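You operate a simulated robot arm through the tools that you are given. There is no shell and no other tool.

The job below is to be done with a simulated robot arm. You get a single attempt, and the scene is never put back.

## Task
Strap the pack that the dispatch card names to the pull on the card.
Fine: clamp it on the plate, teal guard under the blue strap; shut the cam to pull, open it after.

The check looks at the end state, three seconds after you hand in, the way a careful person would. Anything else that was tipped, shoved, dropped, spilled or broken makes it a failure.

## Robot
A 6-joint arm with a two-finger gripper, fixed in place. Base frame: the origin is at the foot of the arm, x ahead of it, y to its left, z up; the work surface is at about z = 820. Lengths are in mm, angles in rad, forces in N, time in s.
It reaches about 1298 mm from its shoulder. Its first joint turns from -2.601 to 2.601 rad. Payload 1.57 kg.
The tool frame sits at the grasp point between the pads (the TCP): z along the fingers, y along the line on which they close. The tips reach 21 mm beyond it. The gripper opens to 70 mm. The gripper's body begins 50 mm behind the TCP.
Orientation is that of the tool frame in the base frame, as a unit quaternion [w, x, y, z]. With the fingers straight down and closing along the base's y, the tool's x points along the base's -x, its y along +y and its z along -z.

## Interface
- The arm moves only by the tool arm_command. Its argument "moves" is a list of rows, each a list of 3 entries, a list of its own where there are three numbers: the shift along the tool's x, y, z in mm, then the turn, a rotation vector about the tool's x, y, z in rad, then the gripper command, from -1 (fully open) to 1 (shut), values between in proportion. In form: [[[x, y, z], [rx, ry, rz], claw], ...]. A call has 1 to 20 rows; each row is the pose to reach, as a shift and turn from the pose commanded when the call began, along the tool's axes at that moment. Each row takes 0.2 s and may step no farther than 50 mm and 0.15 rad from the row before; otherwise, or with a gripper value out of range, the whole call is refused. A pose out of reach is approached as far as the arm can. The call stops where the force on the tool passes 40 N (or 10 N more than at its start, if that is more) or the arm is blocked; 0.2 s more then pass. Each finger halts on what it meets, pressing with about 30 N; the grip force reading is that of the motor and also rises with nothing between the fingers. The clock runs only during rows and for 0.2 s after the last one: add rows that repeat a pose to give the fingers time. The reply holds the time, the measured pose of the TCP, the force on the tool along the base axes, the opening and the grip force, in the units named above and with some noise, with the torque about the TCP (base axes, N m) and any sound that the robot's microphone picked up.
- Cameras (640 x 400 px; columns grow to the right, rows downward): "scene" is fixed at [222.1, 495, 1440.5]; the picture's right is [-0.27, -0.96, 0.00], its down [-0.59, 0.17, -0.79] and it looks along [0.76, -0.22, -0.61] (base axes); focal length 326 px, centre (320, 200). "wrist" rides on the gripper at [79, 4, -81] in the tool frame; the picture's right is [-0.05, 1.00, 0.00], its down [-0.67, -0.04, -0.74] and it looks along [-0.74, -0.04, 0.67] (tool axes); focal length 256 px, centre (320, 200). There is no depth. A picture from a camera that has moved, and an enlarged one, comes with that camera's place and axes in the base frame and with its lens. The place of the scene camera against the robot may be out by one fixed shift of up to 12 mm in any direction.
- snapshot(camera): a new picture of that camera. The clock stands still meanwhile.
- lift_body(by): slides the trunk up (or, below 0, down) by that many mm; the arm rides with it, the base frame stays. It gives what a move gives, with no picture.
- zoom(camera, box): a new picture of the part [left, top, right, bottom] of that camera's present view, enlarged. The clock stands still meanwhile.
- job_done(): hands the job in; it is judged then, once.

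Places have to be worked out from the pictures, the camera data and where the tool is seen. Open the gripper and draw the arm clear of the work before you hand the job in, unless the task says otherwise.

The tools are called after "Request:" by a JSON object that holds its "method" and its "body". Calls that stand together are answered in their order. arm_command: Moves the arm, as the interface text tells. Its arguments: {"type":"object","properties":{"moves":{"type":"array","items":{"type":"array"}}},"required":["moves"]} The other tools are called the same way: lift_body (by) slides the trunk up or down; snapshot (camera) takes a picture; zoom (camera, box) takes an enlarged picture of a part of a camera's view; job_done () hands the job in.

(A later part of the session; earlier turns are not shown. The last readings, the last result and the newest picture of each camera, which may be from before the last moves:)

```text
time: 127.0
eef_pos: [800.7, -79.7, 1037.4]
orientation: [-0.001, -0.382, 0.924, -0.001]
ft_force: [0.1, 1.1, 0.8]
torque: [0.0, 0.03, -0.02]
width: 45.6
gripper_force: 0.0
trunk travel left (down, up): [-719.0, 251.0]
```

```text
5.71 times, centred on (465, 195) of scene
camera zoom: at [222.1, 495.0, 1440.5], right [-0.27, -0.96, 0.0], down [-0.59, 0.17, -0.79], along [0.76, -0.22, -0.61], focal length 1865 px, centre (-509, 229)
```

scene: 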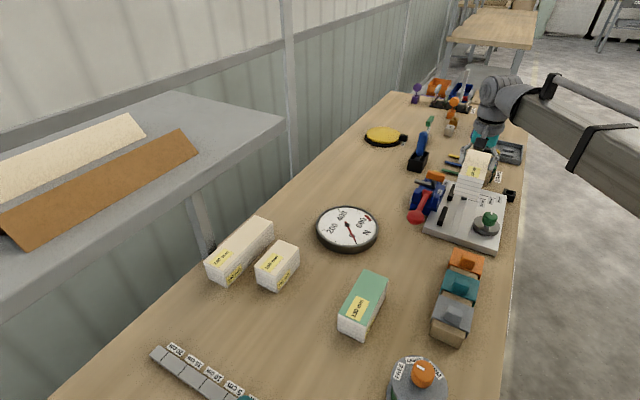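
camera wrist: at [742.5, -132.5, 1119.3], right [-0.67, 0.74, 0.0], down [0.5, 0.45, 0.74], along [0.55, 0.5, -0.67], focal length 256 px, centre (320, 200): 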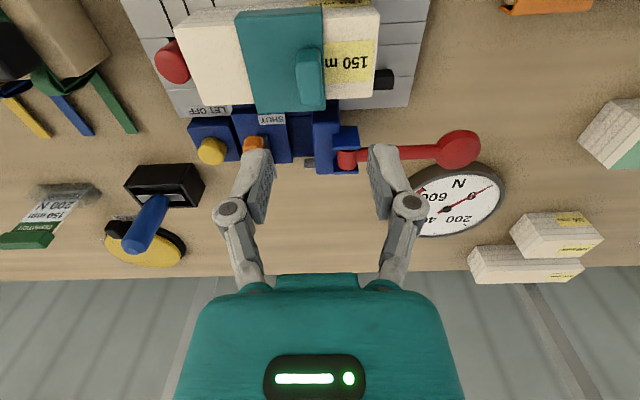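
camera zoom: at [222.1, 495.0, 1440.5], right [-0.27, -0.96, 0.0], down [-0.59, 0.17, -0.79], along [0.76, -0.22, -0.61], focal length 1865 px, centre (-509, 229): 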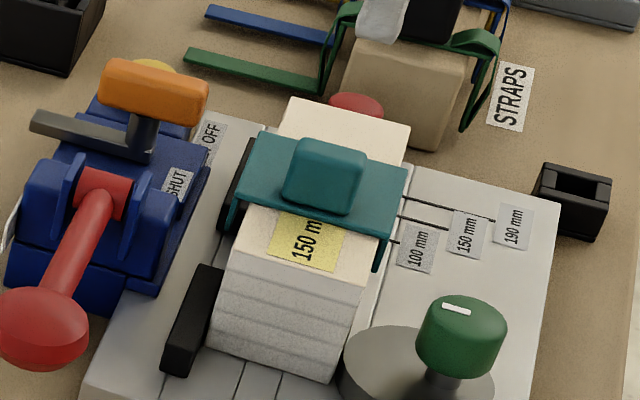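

The guard is on the pack, but it shifted about +7 mm in u on release (centre now ≈650), which leaves little room between its knob and the strap block. I'll re-grip the knob and move it back slightly, keeping the tips higher this time.

Request:
{"method": "arm_command", "body": {"moves": [[[0, -7, 0], [0, 0, 0], -0.3], [[0, -7, 0], [0, 0, 0], -0.3]]}}

Request:
{"method": "lift_body", "body": {"by": -75}}

Request:
{"method": "zoom", "body": {"camera": "wrist", "box": [200, 40, 440, 200]}}

```text
time: 127.6
eef_pos: [805.7, -84.9, 1038.2]
orientation: [-0.002, -0.383, 0.924, 0.001]
ft_force: [0.3, 0.4, -0.9]
torque: [0.01, 0.0, -0.01]
width: 45.7
gripper_force: 0.2
trunk travel left (down, up): [-719.0, 251.0]
```

```text
time: 128.7
eef_pos: [804.9, -85.0, 963.5]
orientation: [-0.001, -0.383, 0.924, 0.0]
ft_force: [0.5, 0.5, 0.5]
torque: [0.03, 0.01, -0.02]
width: 45.6
gripper_force: 0.0
trunk travel left (down, up): [-644.0, 326.0]
```

```text
2.50 times, centred on (320, 120) of wrist
camera zoom: at [746.8, -137.5, 1044.4], right [-0.67, 0.74, 0.0], down [0.5, 0.45, 0.74], along [0.55, 0.5, -0.67], focal length 640 px, centre (320, 400)
```

zoom: 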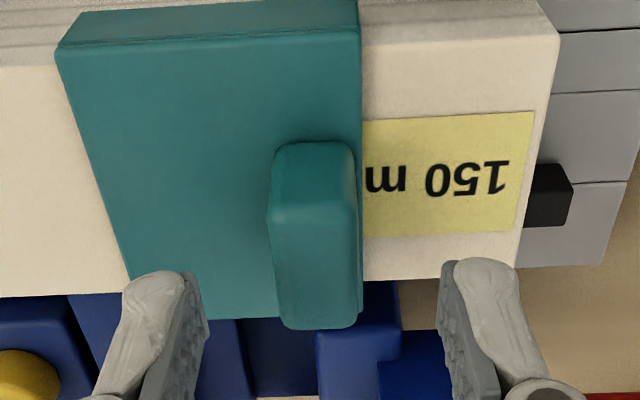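

The knob is at (630.8, 511.5). I'll centre on it, lower so the tips stay ~12 mm above the guard plate, and grip.

Request:
{"method": "arm_command", "body": {"moves": [[[-1.5, -1.5, 0], [0, 0, 0], -0.3], [[-1.5, -1.5, 0], [0, 0, 0], -0.3]]}}

Request:
{"method": "lift_body", "body": {"by": -26}}

Request:
{"method": "arm_command", "body": {"moves": [[[0, 0, 0], [0, 0, 0], 0.0], [[0, 0, 0], [0, 0, 0], 0.5], [[0, 0, 0], [0, 0, 0], 1], [[0, 0, 0], [0, 0, 0], 1], [[0, 0, 0], [0, 0, 0], 1]]}}

Request:
{"method": "zoom", "body": {"camera": "wrist", "box": [200, 40, 440, 200]}}

```text
time: 129.3
eef_pos: [808.0, -84.7, 963.0]
orientation: [-0.001, -0.383, 0.924, 0.0]
ft_force: [-0.1, -0.4, -0.6]
torque: [-0.02, -0.02, -0.05]
width: 45.5
gripper_force: 0.1
trunk travel left (down, up): [-644.0, 326.0]
```

```text
time: 130.0
eef_pos: [807.9, -84.3, 937.2]
orientation: [-0.001, -0.383, 0.924, 0.001]
ft_force: [-0.3, -0.4, -0.5]
torque: [0.0, -0.02, -0.01]
width: 45.7
gripper_force: 0.0
trunk travel left (down, up): [-618.0, 352.0]
```

```text
time: 131.2
eef_pos: [808.5, -83.5, 937.2]
orientation: [-0.001, -0.382, 0.924, 0.001]
ft_force: [0.9, 0.3, 1.3]
torque: [-0.03, -0.03, 0.03]
width: 16.4
gripper_force: 30.3
trunk travel left (down, up): [-618.0, 352.0]
```

```text
2.50 times, centred on (320, 120) of wrist
camera zoom: at [749.3, -137.4, 1018.4], right [-0.67, 0.74, 0.0], down [0.5, 0.45, 0.74], along [0.55, 0.5, -0.67], focal length 640 px, centre (320, 400)
```

zoom: 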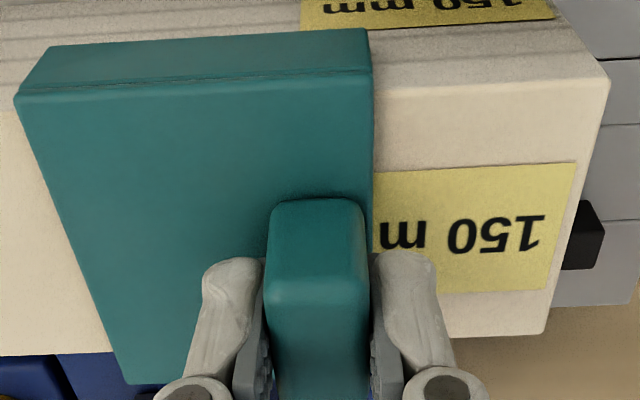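

Gripped. I'll lift 2 mm, shift 7 mm in −u, and set it down again.

Request:
{"method": "lift_body", "body": {"by": 3}}

Request:
{"method": "arm_command", "body": {"moves": [[[0, 3.5, 0], [0, 0, 0], 1], [[0, 7, 0], [0, 0, 0], 1], [[0, 7, 0], [0, 0, 0], 1]]}}

Request:
{"method": "lift_body", "body": {"by": -3}}

Request:
{"method": "zoom", "body": {"camera": "wrist", "box": [200, 40, 440, 200]}}

```text
time: 131.7
eef_pos: [808.3, -84.3, 939.9]
orientation: [-0.001, -0.383, 0.924, 0.0]
ft_force: [0.2, 0.0, 0.9]
torque: [0.0, 0.03, -0.02]
width: 16.7
gripper_force: 30.2
trunk travel left (down, up): [-621.0, 349.0]
```

```text
time: 132.5
eef_pos: [803.5, -79.6, 940.4]
orientation: [-0.002, -0.383, 0.924, 0.001]
ft_force: [0.4, -0.8, -1.2]
torque: [-0.01, 0.01, 0.02]
width: 17.0
gripper_force: 30.2
trunk travel left (down, up): [-621.0, 349.0]
```

```text
time: 133.1
eef_pos: [802.9, -79.0, 937.2]
orientation: [-0.001, -0.383, 0.924, 0.001]
ft_force: [-1.4, 0.9, 0.9]
torque: [-0.02, 0.0, 0.0]
width: 16.8
gripper_force: 30.2
trunk travel left (down, up): [-618.0, 352.0]
```

```text
2.50 times, centred on (320, 120) of wrist
camera zoom: at [744.2, -133.0, 1018.4], right [-0.67, 0.74, 0.0], down [0.5, 0.45, 0.74], along [0.55, 0.5, -0.67], focal length 640 px, centre (320, 400)
```

zoom: 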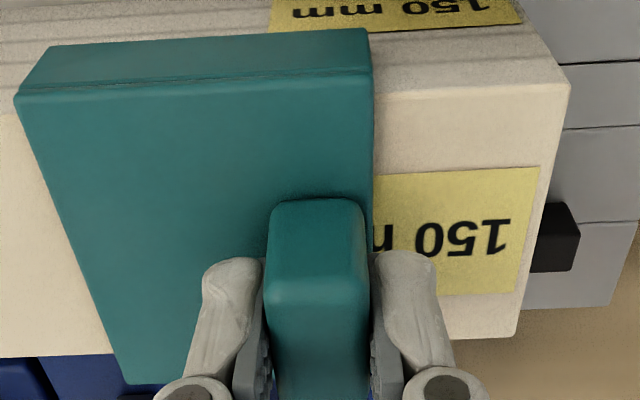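

The guard moved relative to the pack. I'll lower 1 mm for contact, open only slightly, and rise.

Request:
{"method": "lift_body", "body": {"by": -1}}

Request:
{"method": "arm_command", "body": {"moves": [[[0, 0, 0], [0, 0, 0], 0.45], [[0, 0, 0], [0, 0, 0], 0.3], [[0, 0, 0], [0, 0, 0], 0.25], [[0, 0, 0], [0, 0, 0], 0.25]]}}

Request:
{"method": "zoom", "body": {"camera": "wrist", "box": [200, 40, 440, 200]}}

Request:
{"method": "lift_body", "body": {"by": 103}}

Request:
{"method": "zoom", "body": {"camera": "wrist", "box": [140, 0, 440, 200]}}

```text
time: 133.6
eef_pos: [804.1, -79.4, 936.2]
orientation: [0.0, -0.382, 0.924, 0.0]
ft_force: [3.3, -0.3, 12.1]
torque: [-0.06, -0.07, -0.01]
width: 16.9
gripper_force: 30.4
trunk travel left (down, up): [-617.0, 353.0]
```

```text
time: 134.6
eef_pos: [803.3, -81.4, 936.1]
orientation: [-0.001, -0.383, 0.924, 0.0]
ft_force: [0.2, 0.5, 0.4]
torque: [0.01, 0.01, -0.03]
width: 26.2
gripper_force: 0.1
trunk travel left (down, up): [-617.0, 353.0]
```

```text
2.50 times, centred on (320, 120) of wrist
camera zoom: at [744.3, -133.1, 1017.4], right [-0.67, 0.74, 0.0], down [0.5, 0.45, 0.74], along [0.55, 0.5, -0.67], focal length 640 px, centre (320, 400)
```

zoom: 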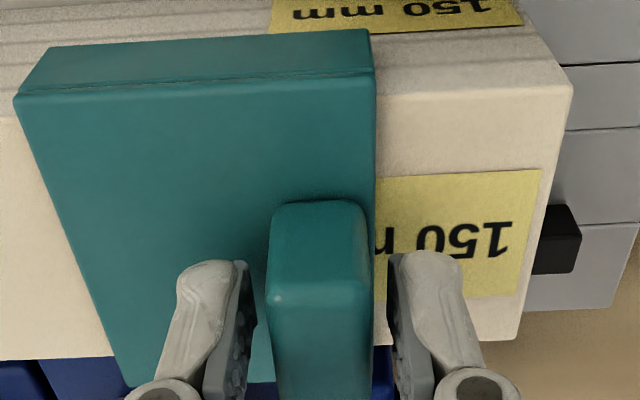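

```text
time: 135.9
eef_pos: [803.1, -80.9, 1038.0]
orientation: [-0.001, -0.383, 0.924, 0.001]
ft_force: [0.5, 0.2, -0.4]
torque: [0.02, 0.01, 0.01]
width: 25.9
gripper_force: 0.0
trunk travel left (down, up): [-720.0, 250.0]
```

```text
2.00 times, centred on (290, 100) of wrist
camera zoom: at [744.4, -133.0, 1120.3], right [-0.67, 0.74, 0.0], down [0.5, 0.45, 0.74], along [0.55, 0.5, -0.67], focal length 512 px, centre (380, 400)
```

zoom: 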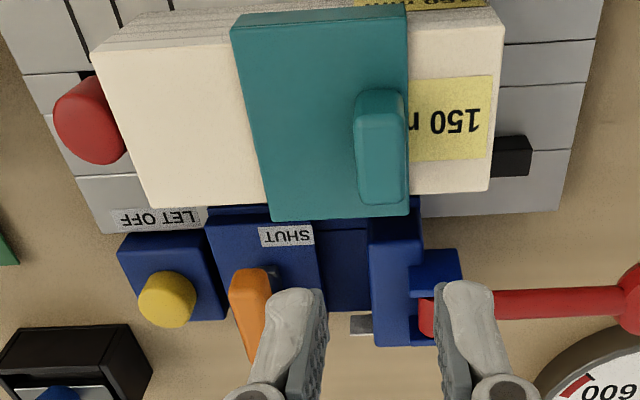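

The guard is now centred at u≈643 with its knob clear of the strap line. Next is the blue strap, which I'll grip across v so the fingers stay clear of the guard knob later. I'm moving over the strap block with the tool turned.

Request:
{"method": "arm_command", "body": {"moves": [[[2, -28, 0], [0, 0, 0.1428], -0.3], [[4, -56, 0], [0, 0, 0.2856], -0.3], [[7, -84, 0], [0, 0, 0.4284], -0.3], [[9, -113, 0], [0, 0, 0.5712], -0.3], [[11, -141, 0], [0, 0, 0.714], -0.3], [[13, -169, 0], [0, 0, 0.8568], -0.3], [[15, -197, 0], [0, 0, 0.9996], -0.3], [[17, -225, 0], [0, 0, 1.1424], -0.3], [[20, -253, 0], [0, 0, 1.2852], -0.3], [[22, -281, 0], [0, 0, 1.428], -0.3], [[24, -309.6, 0], [0, 0, 1.5708], -0.3], [[24, -309.6, 0], [0, 0, 1.5708], -0.3], [[24, -309.6, 0], [0, 0, 1.5708], -0.3]]}}

Request:
{"method": "snapshot", "body": {"camera": "wrist"}}

Request:
{"method": "zoom", "body": {"camera": "wrist", "box": [220, 0, 420, 130]}}

Request:
{"method": "zoom", "body": {"camera": "scene", "box": [430, 100, 550, 200]}}

```text
time: 138.7
eef_pos: [1006.0, -317.3, 1038.9]
orientation: [-0.001, 0.383, 0.924, -0.001]
ft_force: [0.3, 0.1, -0.2]
torque: [0.0, 0.0, -0.01]
width: 45.7
gripper_force: 0.2
trunk travel left (down, up): [-720.0, 250.0]
```

```text
taken
camera wrist: at [952.9, -257.6, 1120.3], right [0.74, 0.67, 0.0], down [0.45, -0.5, 0.74], along [0.5, -0.55, -0.67], focal length 256 px, centre (320, 200)
```

wrist: 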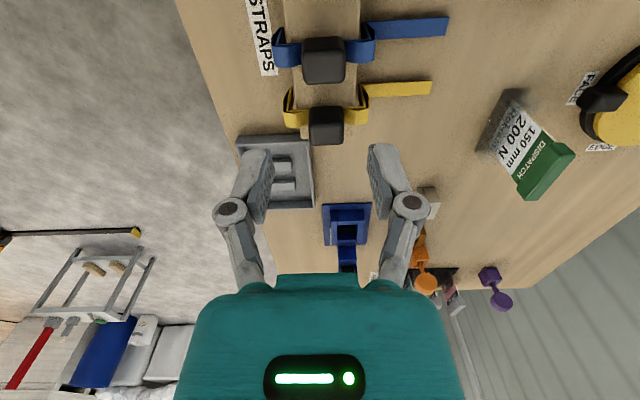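

```text
3.08 times, centred on (320, 65) of wrist
camera zoom: at [952.9, -257.6, 1120.3], right [0.74, 0.67, 0.0], down [0.45, -0.5, 0.74], along [0.5, -0.55, -0.67], focal length 788 px, centre (320, 615)
```

zoom: 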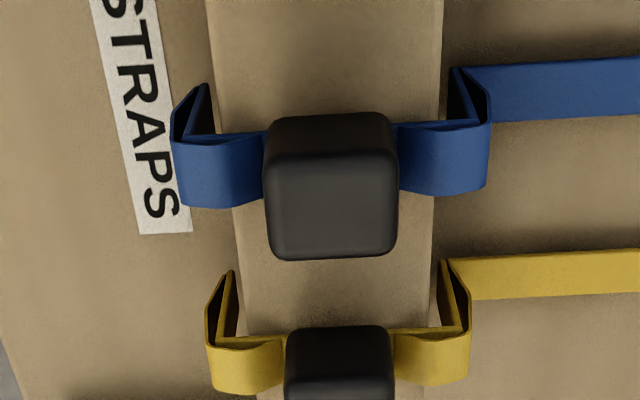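

```text
4.00 times, centred on (490, 150) of scene
camera zoom: at [222.1, 495.0, 1440.5], right [-0.27, -0.96, 0.0], down [-0.59, 0.17, -0.79], along [0.76, -0.22, -0.61], focal length 1306 px, centre (-360, 400)
```

zoom: 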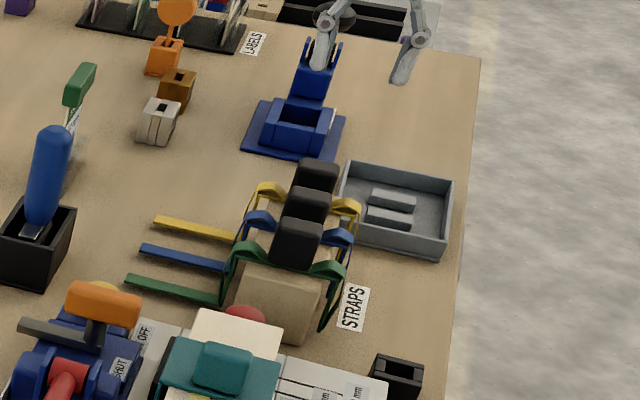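

The blue block is centred at (934.8, 490.9) with its top at z≈913. The strap frame spans v≈451–533, so it clears the 71 mm guard. I'll centre on the block and lower partway.

Request:
{"method": "arm_command", "body": {"moves": [[[0, 3.2, 0], [0, 0, 0], -0.4], [[0, 3.2, 0], [0, 0, 0], -0.4]]}}

Request:
{"method": "lift_body", "body": {"by": -85}}

Request:
{"method": "zoom", "body": {"camera": "wrist", "box": [200, 50, 440, 210]}}

Request:
{"method": "zoom", "body": {"camera": "scene", "box": [430, 100, 550, 200]}}

```text
time: 139.3
eef_pos: [1008.6, -315.1, 1039.2]
orientation: [-0.001, 0.383, 0.924, 0.0]
ft_force: [-0.3, 0.6, 0.0]
torque: [0.01, 0.0, -0.03]
width: 49.1
gripper_force: 0.1
trunk travel left (down, up): [-720.0, 250.0]
```

```text
time: 140.5
eef_pos: [1007.1, -313.5, 954.8]
orientation: [-0.001, 0.383, 0.924, 0.0]
ft_force: [1.1, 0.2, 0.0]
torque: [0.01, -0.01, -0.04]
width: 48.8
gripper_force: 0.0
trunk travel left (down, up): [-635.0, 335.0]
```

```text
2.50 times, centred on (320, 130) of wrist
camera zoom: at [954.7, -255.2, 1035.4], right [0.74, 0.67, 0.0], down [0.45, -0.5, 0.74], along [0.5, -0.55, -0.67], focal length 640 px, centre (320, 375)
```

zoom: 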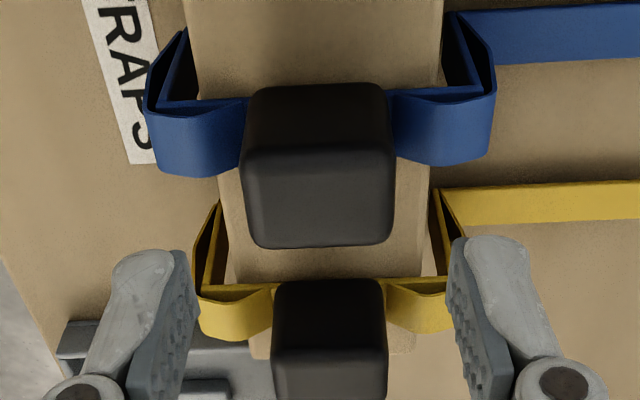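

```text
4.00 times, centred on (490, 150) of scene
camera zoom: at [222.1, 495.0, 1440.5], right [-0.27, -0.96, 0.0], down [-0.59, 0.17, -0.79], along [0.76, -0.22, -0.61], focal length 1306 px, centre (-360, 400)
```

zoom: 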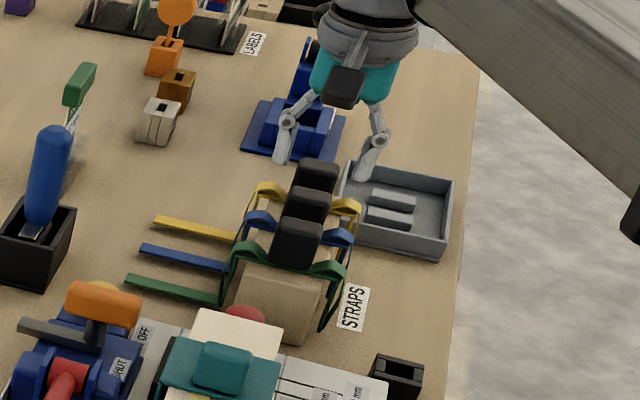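

The block lines up with the TCP. I'll narrow the fingers so they come down close to the block rather than on the slack bows, then lower to z≈917.

Request:
{"method": "arm_command", "body": {"moves": [[[0, 0, 0], [0, 0, 0], -0.1], [[0, 0, 0], [0, 0, 0], -0.1]]}}

Request:
{"method": "lift_body", "body": {"by": -30}}

Request:
{"method": "zoom", "body": {"camera": "wrist", "box": [200, 80, 440, 240]}}

Request:
{"method": "zoom", "body": {"camera": "scene", "box": [440, 120, 530, 190]}}

```text
time: 141.1
eef_pos: [1007.1, -313.6, 954.3]
orientation: [-0.001, 0.383, 0.924, 0.0]
ft_force: [0.0, 0.6, -0.9]
torque: [0.04, -0.02, 0.02]
width: 38.8
gripper_force: 0.1
trunk travel left (down, up): [-635.0, 335.0]
```

```text
time: 141.9
eef_pos: [1008.6, -314.4, 924.2]
orientation: [-0.001, 0.383, 0.924, -0.001]
ft_force: [0.2, 0.7, 0.5]
torque: [0.0, 0.02, 0.02]
width: 38.6
gripper_force: 0.1
trunk travel left (down, up): [-605.0, 365.0]
```

```text
2.50 times, centred on (320, 160) of wrist
camera zoom: at [954.7, -255.2, 1005.3], right [0.74, 0.67, 0.0], down [0.45, -0.5, 0.74], along [0.5, -0.55, -0.67], focal length 640 px, centre (320, 300)
```

zoom: 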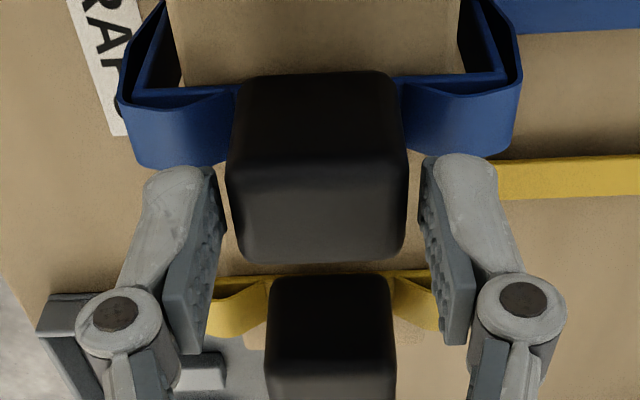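

```text
5.71 times, centred on (485, 155) of scene
camera zoom: at [222.1, 495.0, 1440.5], right [-0.27, -0.96, 0.0], down [-0.59, 0.17, -0.79], along [0.76, -0.22, -0.61], focal length 1865 px, centre (-623, 457)
```

zoom: 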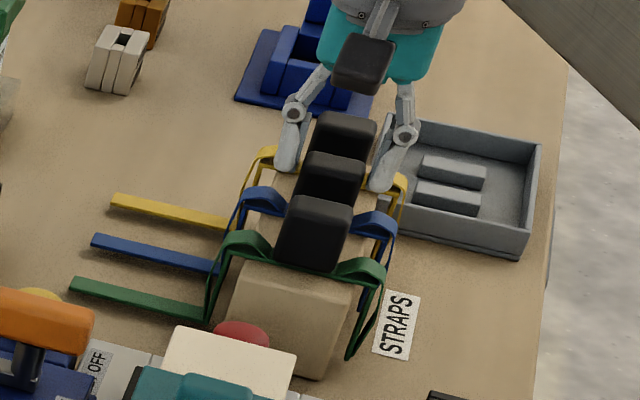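

The fingers bracket the blue block. I'll lower 7 mm and close.

Request:
{"method": "lift_body", "body": {"by": -7}}

Request:
{"method": "arm_command", "body": {"moves": [[[0, 0, 0], [0, 0, 0], 0.1], [[0, 0, 0], [0, 0, 0], 0.4], [[0, 0, 0], [0, 0, 0], 1], [[0, 0, 0], [0, 0, 0], 1], [[0, 0, 0], [0, 0, 0], 1]]}}

Request:
{"method": "zoom", "body": {"camera": "wrist", "box": [200, 80, 440, 240]}}

Request:
{"method": "zoom", "body": {"camera": "scene", "box": [440, 120, 530, 190]}}

```text
time: 142.4
eef_pos: [1008.5, -313.8, 916.7]
orientation: [-0.001, 0.383, 0.924, 0.0]
ft_force: [-0.2, -0.2, -0.1]
torque: [0.0, 0.0, 0.0]
width: 38.7
gripper_force: 0.0
trunk travel left (down, up): [-598.0, 372.0]
```

```text
time: 143.6
eef_pos: [1007.6, -315.0, 917.7]
orientation: [-0.001, 0.383, 0.924, -0.001]
ft_force: [-1.3, 0.4, 1.0]
torque: [0.01, -0.01, 0.01]
width: 33.2
gripper_force: 30.1
trunk travel left (down, up): [-598.0, 372.0]
```

```text
2.50 times, centred on (320, 160) of wrist
camera zoom: at [954.7, -255.2, 998.3], right [0.74, 0.67, 0.0], down [0.45, -0.5, 0.74], along [0.5, -0.55, -0.67], focal length 640 px, centre (320, 300)
```

zoom: 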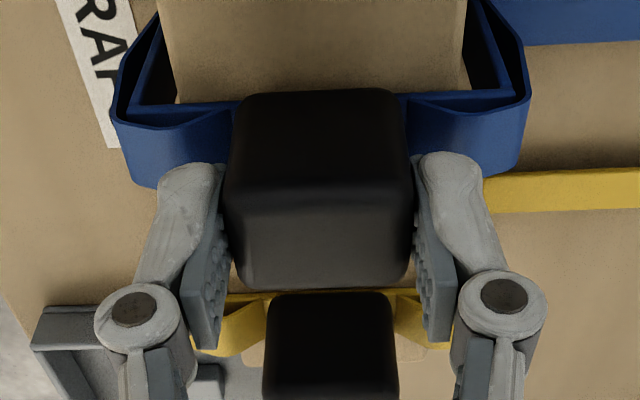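

```text
5.71 times, centred on (485, 155) of scene
camera zoom: at [222.1, 495.0, 1440.5], right [-0.27, -0.96, 0.0], down [-0.59, 0.17, -0.79], along [0.76, -0.22, -0.61], focal length 1865 px, centre (-623, 457)
```

zoom: 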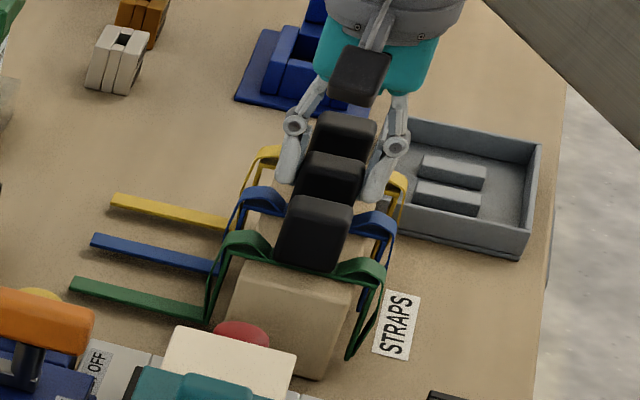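

Gripped at 33.2 mm. I'll lift 20 mm and check that only the blue strap comes up.

Request:
{"method": "lift_body", "body": {"by": 20}}

Request:
{"method": "zoom", "body": {"camera": "scene", "box": [440, 110, 530, 190]}}

Request:
{"method": "zoom", "body": {"camera": "wrist", "box": [200, 80, 440, 240]}}

```text
time: 144.3
eef_pos: [1007.3, -314.6, 936.1]
orientation: [-0.001, 0.383, 0.924, -0.001]
ft_force: [0.0, 0.0, -0.5]
torque: [-0.01, 0.0, 0.02]
width: 33.4
gripper_force: 29.8
trunk travel left (down, up): [-618.0, 352.0]
```

```text
5.00 times, centred on (485, 150) of scene
camera zoom: at [222.1, 495.0, 1440.5], right [-0.27, -0.96, 0.0], down [-0.59, 0.17, -0.79], along [0.76, -0.22, -0.61], focal length 1632 px, centre (-505, 450)
```

zoom: 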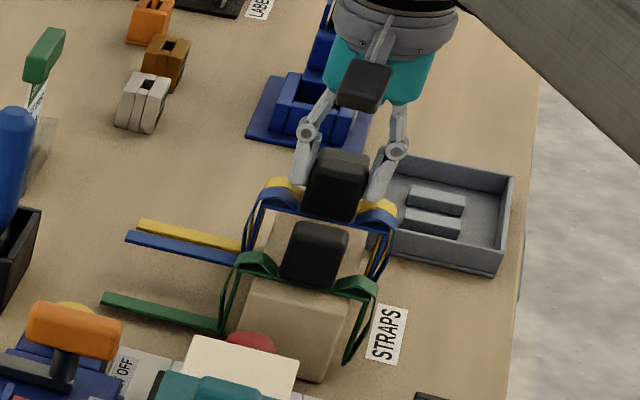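

```text
2.50 times, centred on (320, 160) of wrist
camera zoom: at [954.9, -255.2, 1018.1], right [0.74, 0.67, 0.0], down [0.45, -0.5, 0.74], along [0.5, -0.55, -0.67], focal length 640 px, centre (320, 300)
```

zoom: 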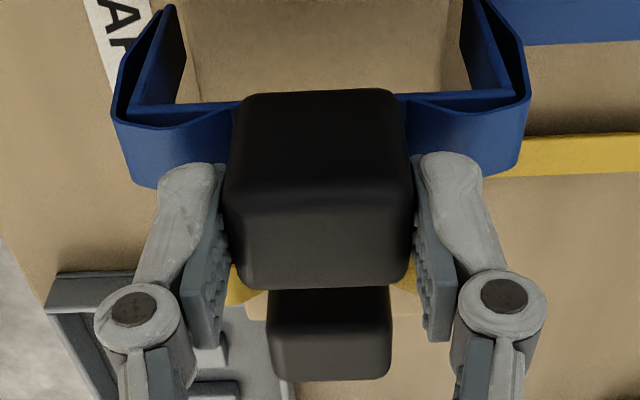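

The blue strap alone came up with no slip. I'll raise it well clear and carry it over the pack.

Request:
{"method": "lift_body", "body": {"by": 130}}

Request:
{"method": "arm_command", "body": {"moves": [[[40.6, 2.9, 0], [0, 0, 0], 1], [[81.1, 5.9, 0], [0, 0, 0], 1], [[121.7, 8.8, 0], [0, 0, 0], 1], [[162.3, 11.7, 0], [0, 0, 0], 1], [[202.9, 14.6, 0], [0, 0, 0], 1], [[243.4, 17.6, 0], [0, 0, 0], 1], [[284, 20.5, 0], [0, 0, 0], 1], [[284, 20.5, 0], [0, 0, 0], 1], [[284, 20.5, 0], [0, 0, 0], 1]]}}

Request:
{"method": "snapshot", "body": {"camera": "wrist"}}

Request:
{"method": "zoom", "body": {"camera": "scene", "box": [390, 100, 530, 230]}}

```text
time: 145.9
eef_pos: [1007.2, -314.7, 1067.6]
orientation: [-0.001, 0.383, 0.924, 0.0]
ft_force: [-0.1, -0.2, -0.7]
torque: [-0.02, 0.0, -0.01]
width: 33.4
gripper_force: 30.5
trunk travel left (down, up): [-748.0, 222.0]
```

```text
time: 147.9
eef_pos: [822.3, -98.5, 1066.6]
orientation: [-0.001, 0.383, 0.924, 0.0]
ft_force: [0.0, 0.5, -1.1]
torque: [0.0, 0.02, -0.01]
width: 33.2
gripper_force: 29.6
trunk travel left (down, up): [-748.0, 222.0]
```

```text
taken
camera wrist: at [769.0, -40.0, 1148.2], right [0.74, 0.67, 0.0], down [0.45, -0.5, 0.74], along [0.5, -0.55, -0.67], focal length 256 px, centre (320, 200)
```

wrist: 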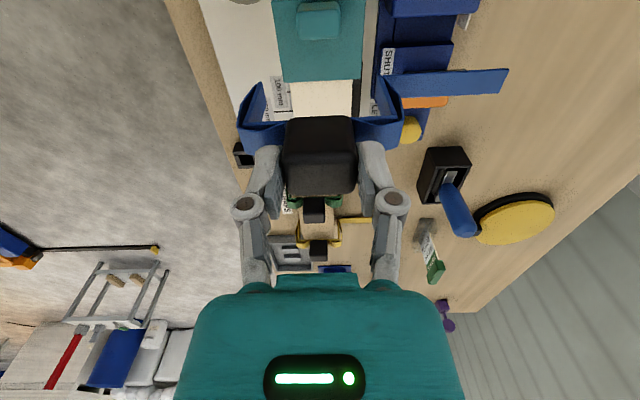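

```text
3.08 times, centred on (460, 165) of scene
camera zoom: at [222.1, 495.0, 1440.5], right [-0.27, -0.96, 0.0], down [-0.59, 0.17, -0.79], along [0.76, -0.22, -0.61], focal length 1004 px, centre (-111, 308)
```

zoom: 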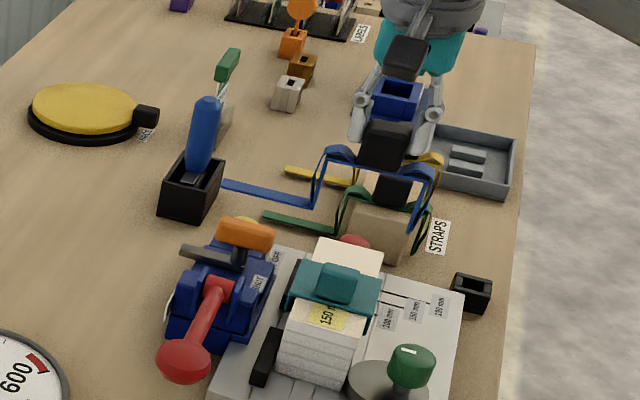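

Positioned over the pack at (651.1, 511.5). I'll zoom to compare the strap frame with the guard and tensioner channel before lowering.

Request:
{"method": "zoom", "body": {"camera": "wrist", "box": [200, 0, 440, 150]}}

Request:
{"method": "zoom", "body": {"camera": "wrist", "box": [260, 0, 380, 90]}}

```text
2.67 times, centred on (320, 75) of wrist
camera zoom: at [769.0, -40.0, 1148.2], right [0.74, 0.67, 0.0], down [0.45, -0.5, 0.74], along [0.5, -0.55, -0.67], focal length 683 px, centre (320, 533)
```

zoom: 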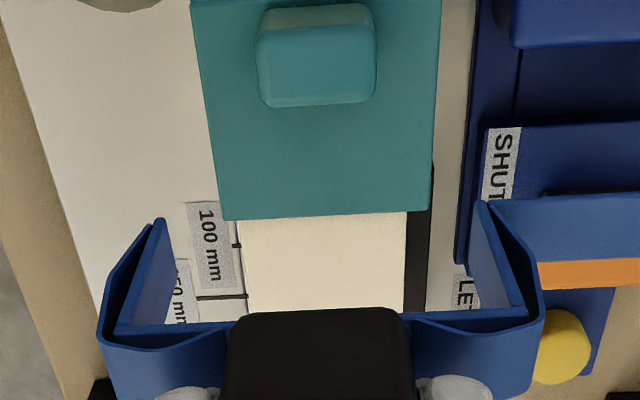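

```text
4.44 times, centred on (320, 45) of wrist
camera zoom: at [769.0, -40.0, 1148.2], right [0.74, 0.67, 0.0], down [0.45, -0.5, 0.74], along [0.5, -0.55, -0.67], focal length 1138 px, centre (320, 889)
```

zoom: 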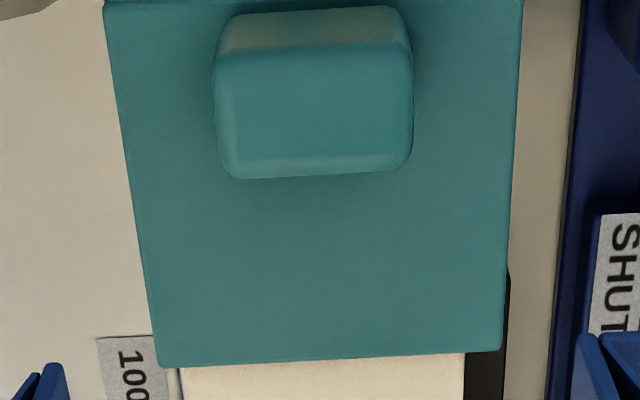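

Measured: guard v 476.5–548.8, strap legs 473.1–551, so I shift +0.6 in v. The tail at u≈651 fits the channel (634.7–665). I'll lower until the legs are just above the guard.

Request:
{"method": "arm_command", "body": {"moves": [[[0, 0.6, 0], [0, 0, 0], 1], [[0, 0.6, 0], [0, 0, 0], 1]]}}

Request:
{"method": "lift_body", "body": {"by": -58}}

Request:
{"method": "zoom", "body": {"camera": "wrist", "box": [200, 0, 440, 150]}}

Request:
{"method": "zoom", "body": {"camera": "scene", "box": [410, 140, 510, 220]}}

```text
time: 148.5
eef_pos: [822.3, -97.6, 1067.4]
orientation: [-0.001, 0.383, 0.924, -0.001]
ft_force: [0.3, -0.8, -0.7]
torque: [0.0, -0.01, 0.01]
width: 33.2
gripper_force: 30.0
trunk travel left (down, up): [-748.0, 222.0]
```

```text
time: 149.5
eef_pos: [821.9, -98.4, 1008.7]
orientation: [0.0, 0.383, 0.924, -0.001]
ft_force: [0.5, 0.0, -0.6]
torque: [-0.01, 0.01, -0.01]
width: 33.1
gripper_force: 30.0
trunk travel left (down, up): [-690.0, 280.0]
```

```text
2.67 times, centred on (320, 75) of wrist
camera zoom: at [768.9, -39.1, 1090.3], right [0.74, 0.67, 0.0], down [0.45, -0.5, 0.74], along [0.5, -0.55, -0.67], focal length 683 px, centre (320, 533)
```

zoom: 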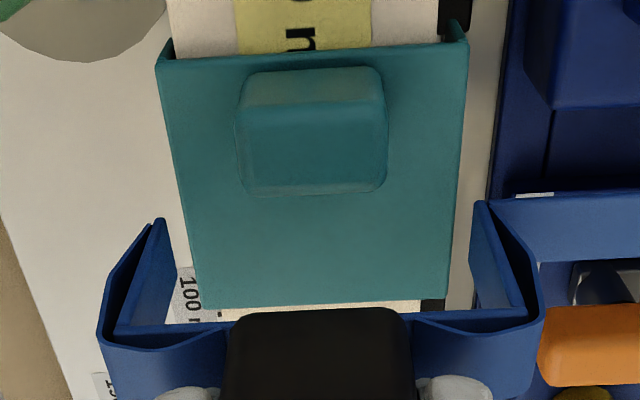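

```text
5.00 times, centred on (460, 180) of scene
camera zoom: at [222.1, 495.0, 1440.5], right [-0.27, -0.96, 0.0], down [-0.59, 0.17, -0.79], along [0.76, -0.22, -0.61], focal length 1632 px, centre (-380, 300)
```

zoom: 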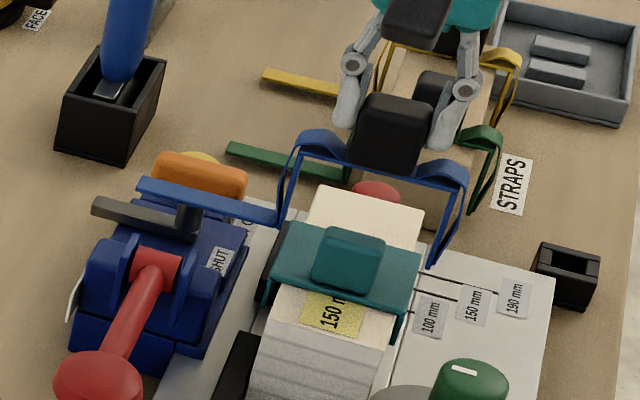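

The legs line up outside the guard edges and the tail lines up with the channel, clear of the cam handle. I'll lower in steps, checking the force.

Request:
{"method": "lift_body", "body": {"by": -18}}

Request:
{"method": "zoom", "body": {"camera": "scene", "box": [410, 150, 510, 230]}}

Request:
{"method": "zoom", "body": {"camera": "wrist", "box": [200, 0, 440, 150]}}

```text
time: 150.1
eef_pos: [822.2, -96.8, 991.3]
orientation: [-0.001, 0.383, 0.924, -0.001]
ft_force: [-0.3, 0.5, -0.9]
torque: [0.0, -0.02, -0.01]
width: 33.1
gripper_force: 30.2
trunk travel left (down, up): [-672.0, 298.0]
```

```text
5.00 times, centred on (460, 190) of scene
camera zoom: at [222.1, 495.0, 1440.5], right [-0.27, -0.96, 0.0], down [-0.59, 0.17, -0.79], along [0.76, -0.22, -0.61], focal length 1632 px, centre (-380, 250)
```

zoom: 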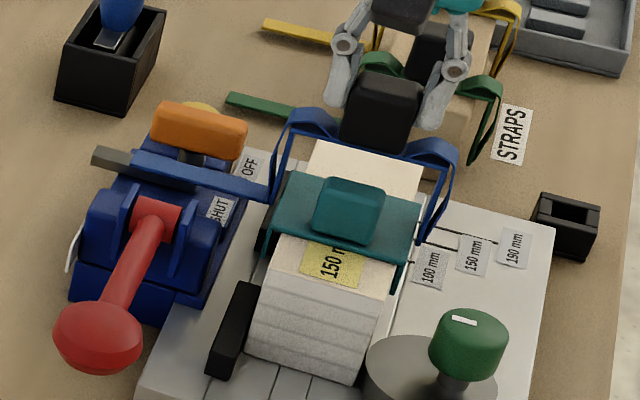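

```text
2.67 times, centred on (320, 75) of wrist
camera zoom: at [768.9, -39.1, 1072.3], right [0.74, 0.67, 0.0], down [0.45, -0.5, 0.74], along [0.5, -0.55, -0.67], focal length 683 px, centre (320, 533)
```

zoom: 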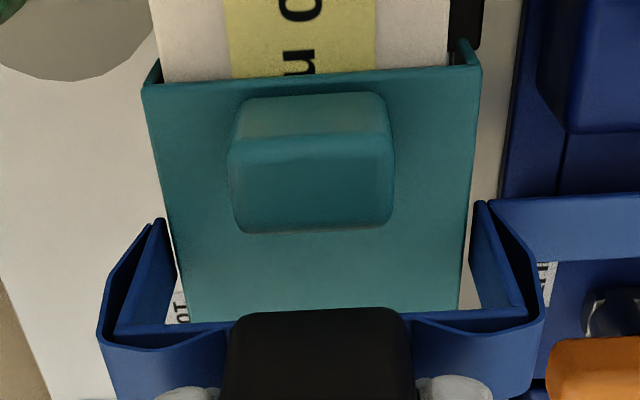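

Clearances are about 2 mm on the robot side and 3.5 mm on the wall side. I'll shift the strap −0.7 mm in v to centre it and keep lowering.

Request:
{"method": "arm_command", "body": {"moves": [[[0, -0.7, 0], [0, 0, 0], 1], [[0, -0.7, 0], [0, 0, 0], 1]]}}

Request:
{"method": "lift_body", "body": {"by": -10}}

Request:
{"method": "zoom", "body": {"camera": "wrist", "box": [200, 0, 440, 150]}}

```text
time: 150.7
eef_pos: [820.1, -98.4, 991.4]
orientation: [-0.002, 0.383, 0.924, -0.001]
ft_force: [-0.6, 0.3, -1.3]
torque: [0.02, 0.02, -0.02]
width: 33.1
gripper_force: 29.7
trunk travel left (down, up): [-672.0, 298.0]
```

```text
time: 151.3
eef_pos: [821.3, -99.5, 981.0]
orientation: [-0.001, 0.383, 0.924, -0.001]
ft_force: [-0.3, 0.6, -1.1]
torque: [0.01, 0.02, -0.01]
width: 33.2
gripper_force: 30.1
trunk travel left (down, up): [-662.0, 308.0]
```

```text
2.67 times, centred on (320, 75) of wrist
camera zoom: at [768.7, -39.6, 1062.3], right [0.74, 0.67, 0.0], down [0.45, -0.5, 0.74], along [0.5, -0.55, -0.67], focal length 683 px, centre (320, 533)
```

zoom: 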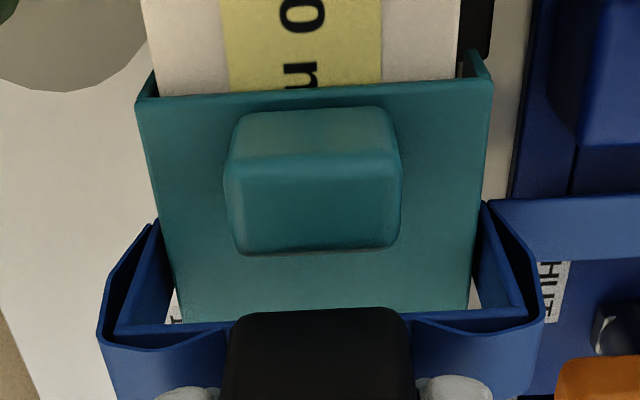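

No contact. I'll continue lowering; the tail now enters the channel between the tensioner blocks.

Request:
{"method": "lift_body", "body": {"by": -12}}

Request:
{"method": "zoom", "body": {"camera": "scene", "box": [400, 150, 500, 230]}}

Request:
{"method": "snapshot", "body": {"camera": "wrist"}}

```text
time: 151.9
eef_pos: [820.9, -97.4, 967.9]
orientation: [-0.001, 0.383, 0.924, 0.0]
ft_force: [-0.4, 0.1, 0.1]
torque: [0.01, -0.02, 0.0]
width: 33.0
gripper_force: 29.8
trunk travel left (down, up): [-650.0, 320.0]
```

```text
5.00 times, centred on (450, 190) of scene
camera zoom: at [222.1, 495.0, 1440.5], right [-0.27, -0.96, 0.0], down [-0.59, 0.17, -0.79], along [0.76, -0.22, -0.61], focal length 1632 px, centre (-330, 250)
```

zoom: 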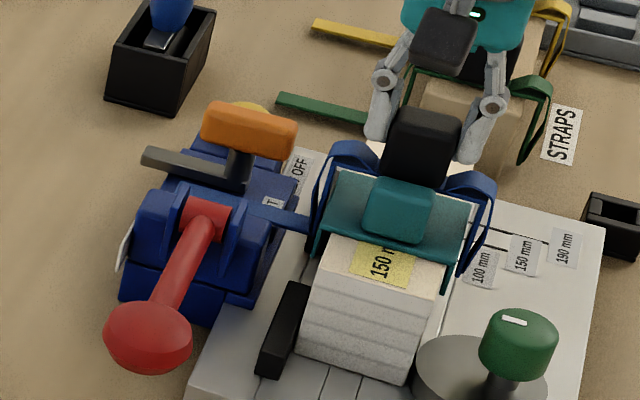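

```text
taken
camera wrist: at [768.7, -39.6, 1050.3], right [0.74, 0.67, 0.0], down [0.45, -0.5, 0.74], along [0.5, -0.55, -0.67], focal length 256 px, centre (320, 200)
```

wrist: 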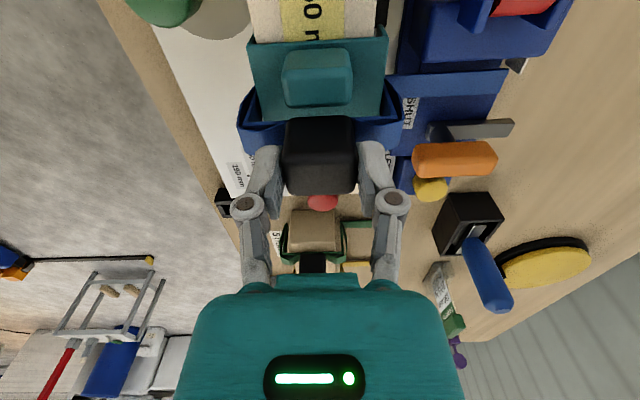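

The tail is dropping into the channel with no contact. I'll continue.

Request:
{"method": "lift_body", "body": {"by": -12}}

Request:
{"method": "lift_body", "body": {"by": -7}}

Request:
{"method": "zoom", "body": {"camera": "scene", "box": [400, 150, 500, 230]}}

Request:
{"method": "zoom", "body": {"camera": "wrist", "box": [200, 0, 540, 200]}}

```text
time: 152.5
eef_pos: [821.4, -98.2, 958.0]
orientation: [-0.001, 0.383, 0.924, 0.0]
ft_force: [-1.5, 0.3, -0.7]
torque: [0.01, -0.01, -0.02]
width: 33.1
gripper_force: 30.0
trunk travel left (down, up): [-638.0, 332.0]
```

```text
time: 153.1
eef_pos: [821.8, -99.2, 950.8]
orientation: [-0.001, 0.382, 0.924, 0.0]
ft_force: [-0.1, 0.9, -0.6]
torque: [0.0, 0.02, 0.06]
width: 33.1
gripper_force: 29.5
trunk travel left (down, up): [-631.0, 339.0]
```

```text
5.00 times, centred on (450, 190) of scene
camera zoom: at [222.1, 495.0, 1440.5], right [-0.27, -0.96, 0.0], down [-0.59, 0.17, -0.79], along [0.76, -0.22, -0.61], focal length 1632 px, centre (-330, 250)
```

zoom: 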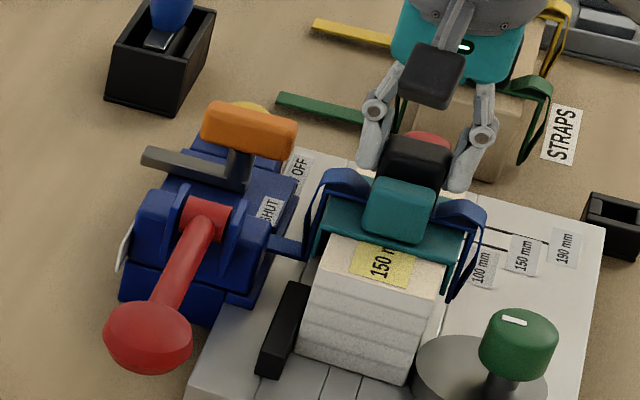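

```text
1.88 times, centred on (370, 100) of wrist
camera zoom: at [768.7, -39.6, 1031.3], right [0.74, 0.67, 0.0], down [0.45, -0.5, 0.74], along [0.5, -0.55, -0.67], focal length 482 px, centre (226, 388)
```

zoom: 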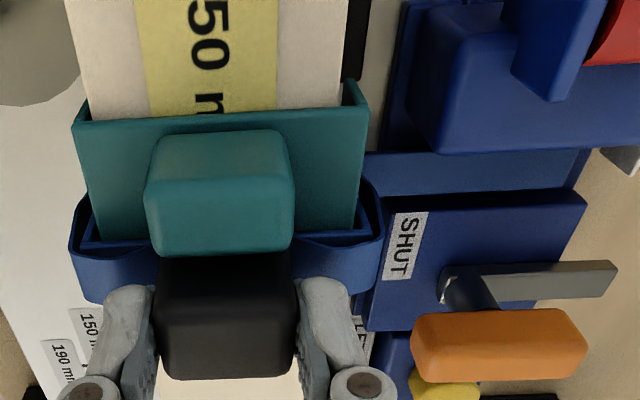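

Nearly down. I'll lower the last bit in small steps until contact.

Request:
{"method": "lift_body", "body": {"by": -4}}

Request:
{"method": "lift_body", "body": {"by": -3}}

Request:
{"method": "lift_body", "body": {"by": -2}}

```text
time: 153.6
eef_pos: [821.4, -98.0, 947.7]
orientation: [0.0, 0.383, 0.924, 0.0]
ft_force: [3.5, -0.4, 17.7]
torque: [-0.04, -0.11, -0.05]
width: 33.4
gripper_force: 29.6
trunk travel left (down, up): [-627.0, 343.0]
```

```text
time: 154.1
eef_pos: [821.0, -98.8, 945.0]
orientation: [-0.001, 0.383, 0.924, -0.001]
ft_force: [1.5, 1.0, 17.1]
torque: [0.04, -0.03, 0.0]
width: 33.4
gripper_force: 30.2
trunk travel left (down, up): [-624.0, 346.0]
```

```text
time: 154.6
eef_pos: [820.4, -98.1, 943.1]
orientation: [0.0, 0.383, 0.924, -0.001]
ft_force: [0.6, 0.9, 16.4]
torque: [0.03, 0.03, 0.01]
width: 33.2
gripper_force: 30.2
trunk travel left (down, up): [-622.0, 348.0]
```

The strap has seated (17 N, then slipping in the grip). I'll open slightly, check, and rise.

Request:
{"method": "arm_command", "body": {"moves": [[[0, 0, 0], [0, 0, 0], 0.0], [[0, 0, 0], [0, 0, 0], -0.1], [[0, 0, 0], [0, 0, 0], -0.15], [[0, 0, 0], [0, 0, 0], -0.15]]}}

Request:
{"method": "zoom", "body": {"camera": "scene", "box": [410, 150, 500, 220]}}

Request:
{"method": "zoom", "body": {"camera": "wrist", "box": [200, 40, 440, 240]}}

```text
time: 155.6
eef_pos: [822.1, -99.1, 941.3]
orientation: [-0.001, 0.382, 0.924, -0.001]
ft_force: [0.7, 0.5, 1.2]
torque: [-0.02, 0.03, 0.02]
width: 40.1
gripper_force: 0.0
trunk travel left (down, up): [-622.0, 348.0]
```

```text
5.71 times, centred on (455, 185) of scene
camera zoom: at [222.1, 495.0, 1440.5], right [-0.27, -0.96, 0.0], down [-0.59, 0.17, -0.79], along [0.76, -0.22, -0.61], focal length 1865 px, centre (-451, 286)
```

zoom: 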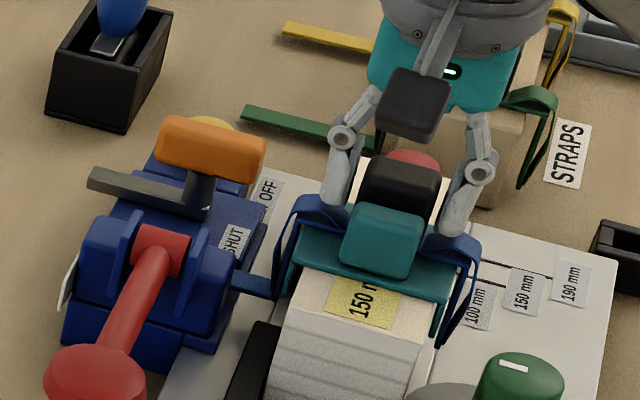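

```text
2.00 times, centred on (320, 140) of wrist
camera zoom: at [768.7, -39.6, 1022.3], right [0.74, 0.67, 0.0], down [0.45, -0.5, 0.74], along [0.5, -0.55, -0.67], focal length 512 px, centre (320, 320)
```

zoom: 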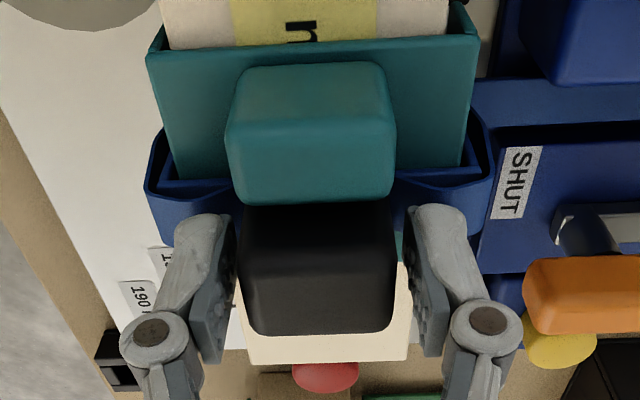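

Released. I'll rise and inspect how the strap sits.

Request:
{"method": "lift_body", "body": {"by": 120}}

Request:
{"method": "zoom", "body": {"camera": "scene", "box": [410, 150, 500, 220]}}

Request:
{"method": "snapshot", "body": {"camera": "wrist"}}

Request:
{"method": "zoom", "body": {"camera": "wrist", "box": [200, 0, 440, 150]}}

```text
time: 157.1
eef_pos: [820.8, -99.3, 1060.4]
orientation: [-0.001, 0.382, 0.924, -0.001]
ft_force: [-0.1, -0.2, -1.1]
torque: [-0.01, -0.01, -0.04]
width: 40.1
gripper_force: 0.1
trunk travel left (down, up): [-742.0, 228.0]
```

```text
5.71 times, centred on (455, 185) of scene
camera zoom: at [222.1, 495.0, 1440.5], right [-0.27, -0.96, 0.0], down [-0.59, 0.17, -0.79], along [0.76, -0.22, -0.61], focal length 1865 px, centre (-451, 286)
```

zoom: 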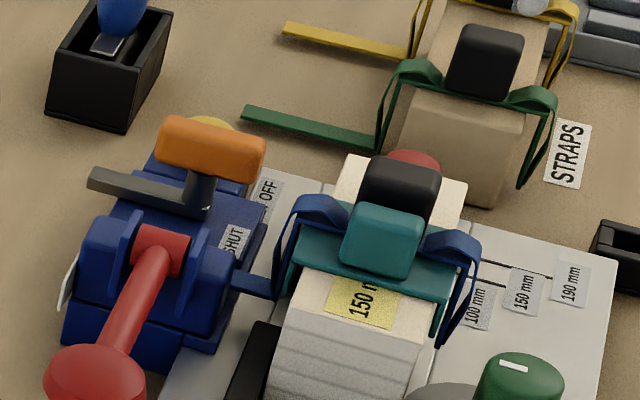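

```text
taken
camera wrist: at [768.8, -39.6, 1142.3], right [0.74, 0.67, 0.0], down [0.45, -0.5, 0.74], along [0.5, -0.55, -0.67], focal length 256 px, centre (320, 200)
```

wrist: 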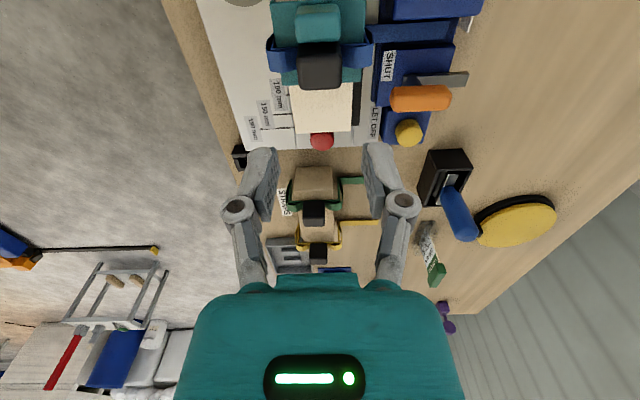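

```text
2.67 times, centred on (320, 75) of wrist
camera zoom: at [768.8, -39.6, 1142.3], right [0.74, 0.67, 0.0], down [0.45, -0.5, 0.74], along [0.5, -0.55, -0.67], focal length 683 px, centre (320, 533)
```

zoom: 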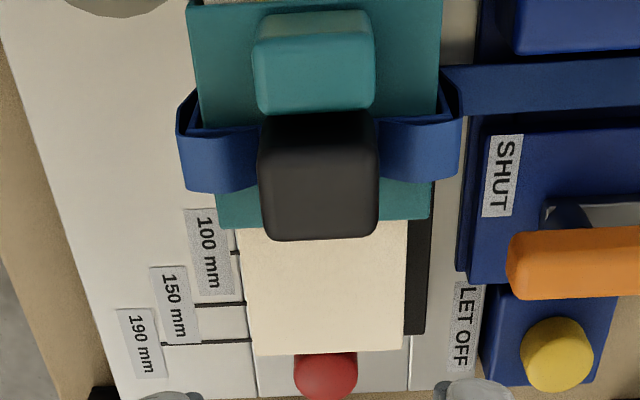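

The strap sits over the guard with its tail in the channel. I'll turn back to heading +v and look closely at the tensioner, tail and cam lever.

Request:
{"method": "arm_command", "body": {"moves": [[[0, -2, 0], [0, 0, -0.1428], -0.3], [[0, -4, 0], [0, 0, -0.2856], -0.3], [[0, -6, 0], [0, 0, -0.4284], -0.3], [[0, -8, 0], [0, 0, -0.5712], -0.3], [[0, -10, 0], [0, 0, -0.714], -0.3], [[0, -12, 0], [0, 0, -0.8568], -0.3], [[0, -14, 0], [0, 0, -0.9996], -0.3], [[0, -16, 0], [0, 0, -1.1424], -0.3], [[0, -18, 0], [0, 0, -1.2852], -0.3], [[0, -20, 0], [0, 0, -1.428], -0.3], [[0, -20, 0], [0, 0, -1.5708], -0.3], [[0, -20, 0], [0, 0, -1.5708], -0.3]]}}

Request:
{"method": "snapshot", "body": {"camera": "wrist"}}

Request:
{"method": "zoom", "body": {"camera": "wrist", "box": [220, 60, 420, 190]}}

```text
time: 159.7
eef_pos: [807.6, -113.1, 1060.4]
orientation: [-0.001, -0.384, 0.923, 0.0]
ft_force: [0.1, -0.3, -0.2]
torque: [0.0, 0.01, -0.01]
width: 45.6
gripper_force: 0.1
trunk travel left (down, up): [-742.0, 228.0]
```

```text
taken
camera wrist: at [748.5, -166.6, 1142.4], right [-0.67, 0.74, 0.0], down [0.5, 0.45, 0.74], along [0.55, 0.5, -0.67], focal length 256 px, centre (320, 200)
```

wrist: 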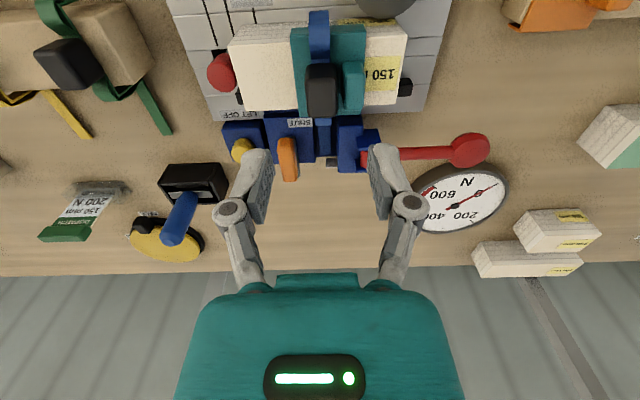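

```text
3.08 times, centred on (320, 125) of wrist
camera zoom: at [748.5, -166.6, 1142.4], right [-0.67, 0.74, 0.0], down [0.5, 0.45, 0.74], along [0.55, 0.5, -0.67], focal length 788 px, centre (320, 431)
```

zoom: 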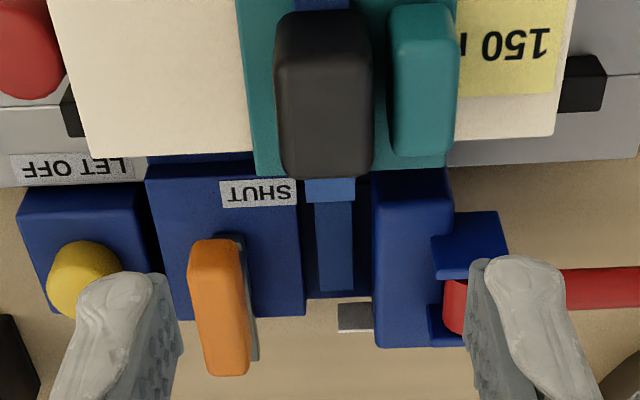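

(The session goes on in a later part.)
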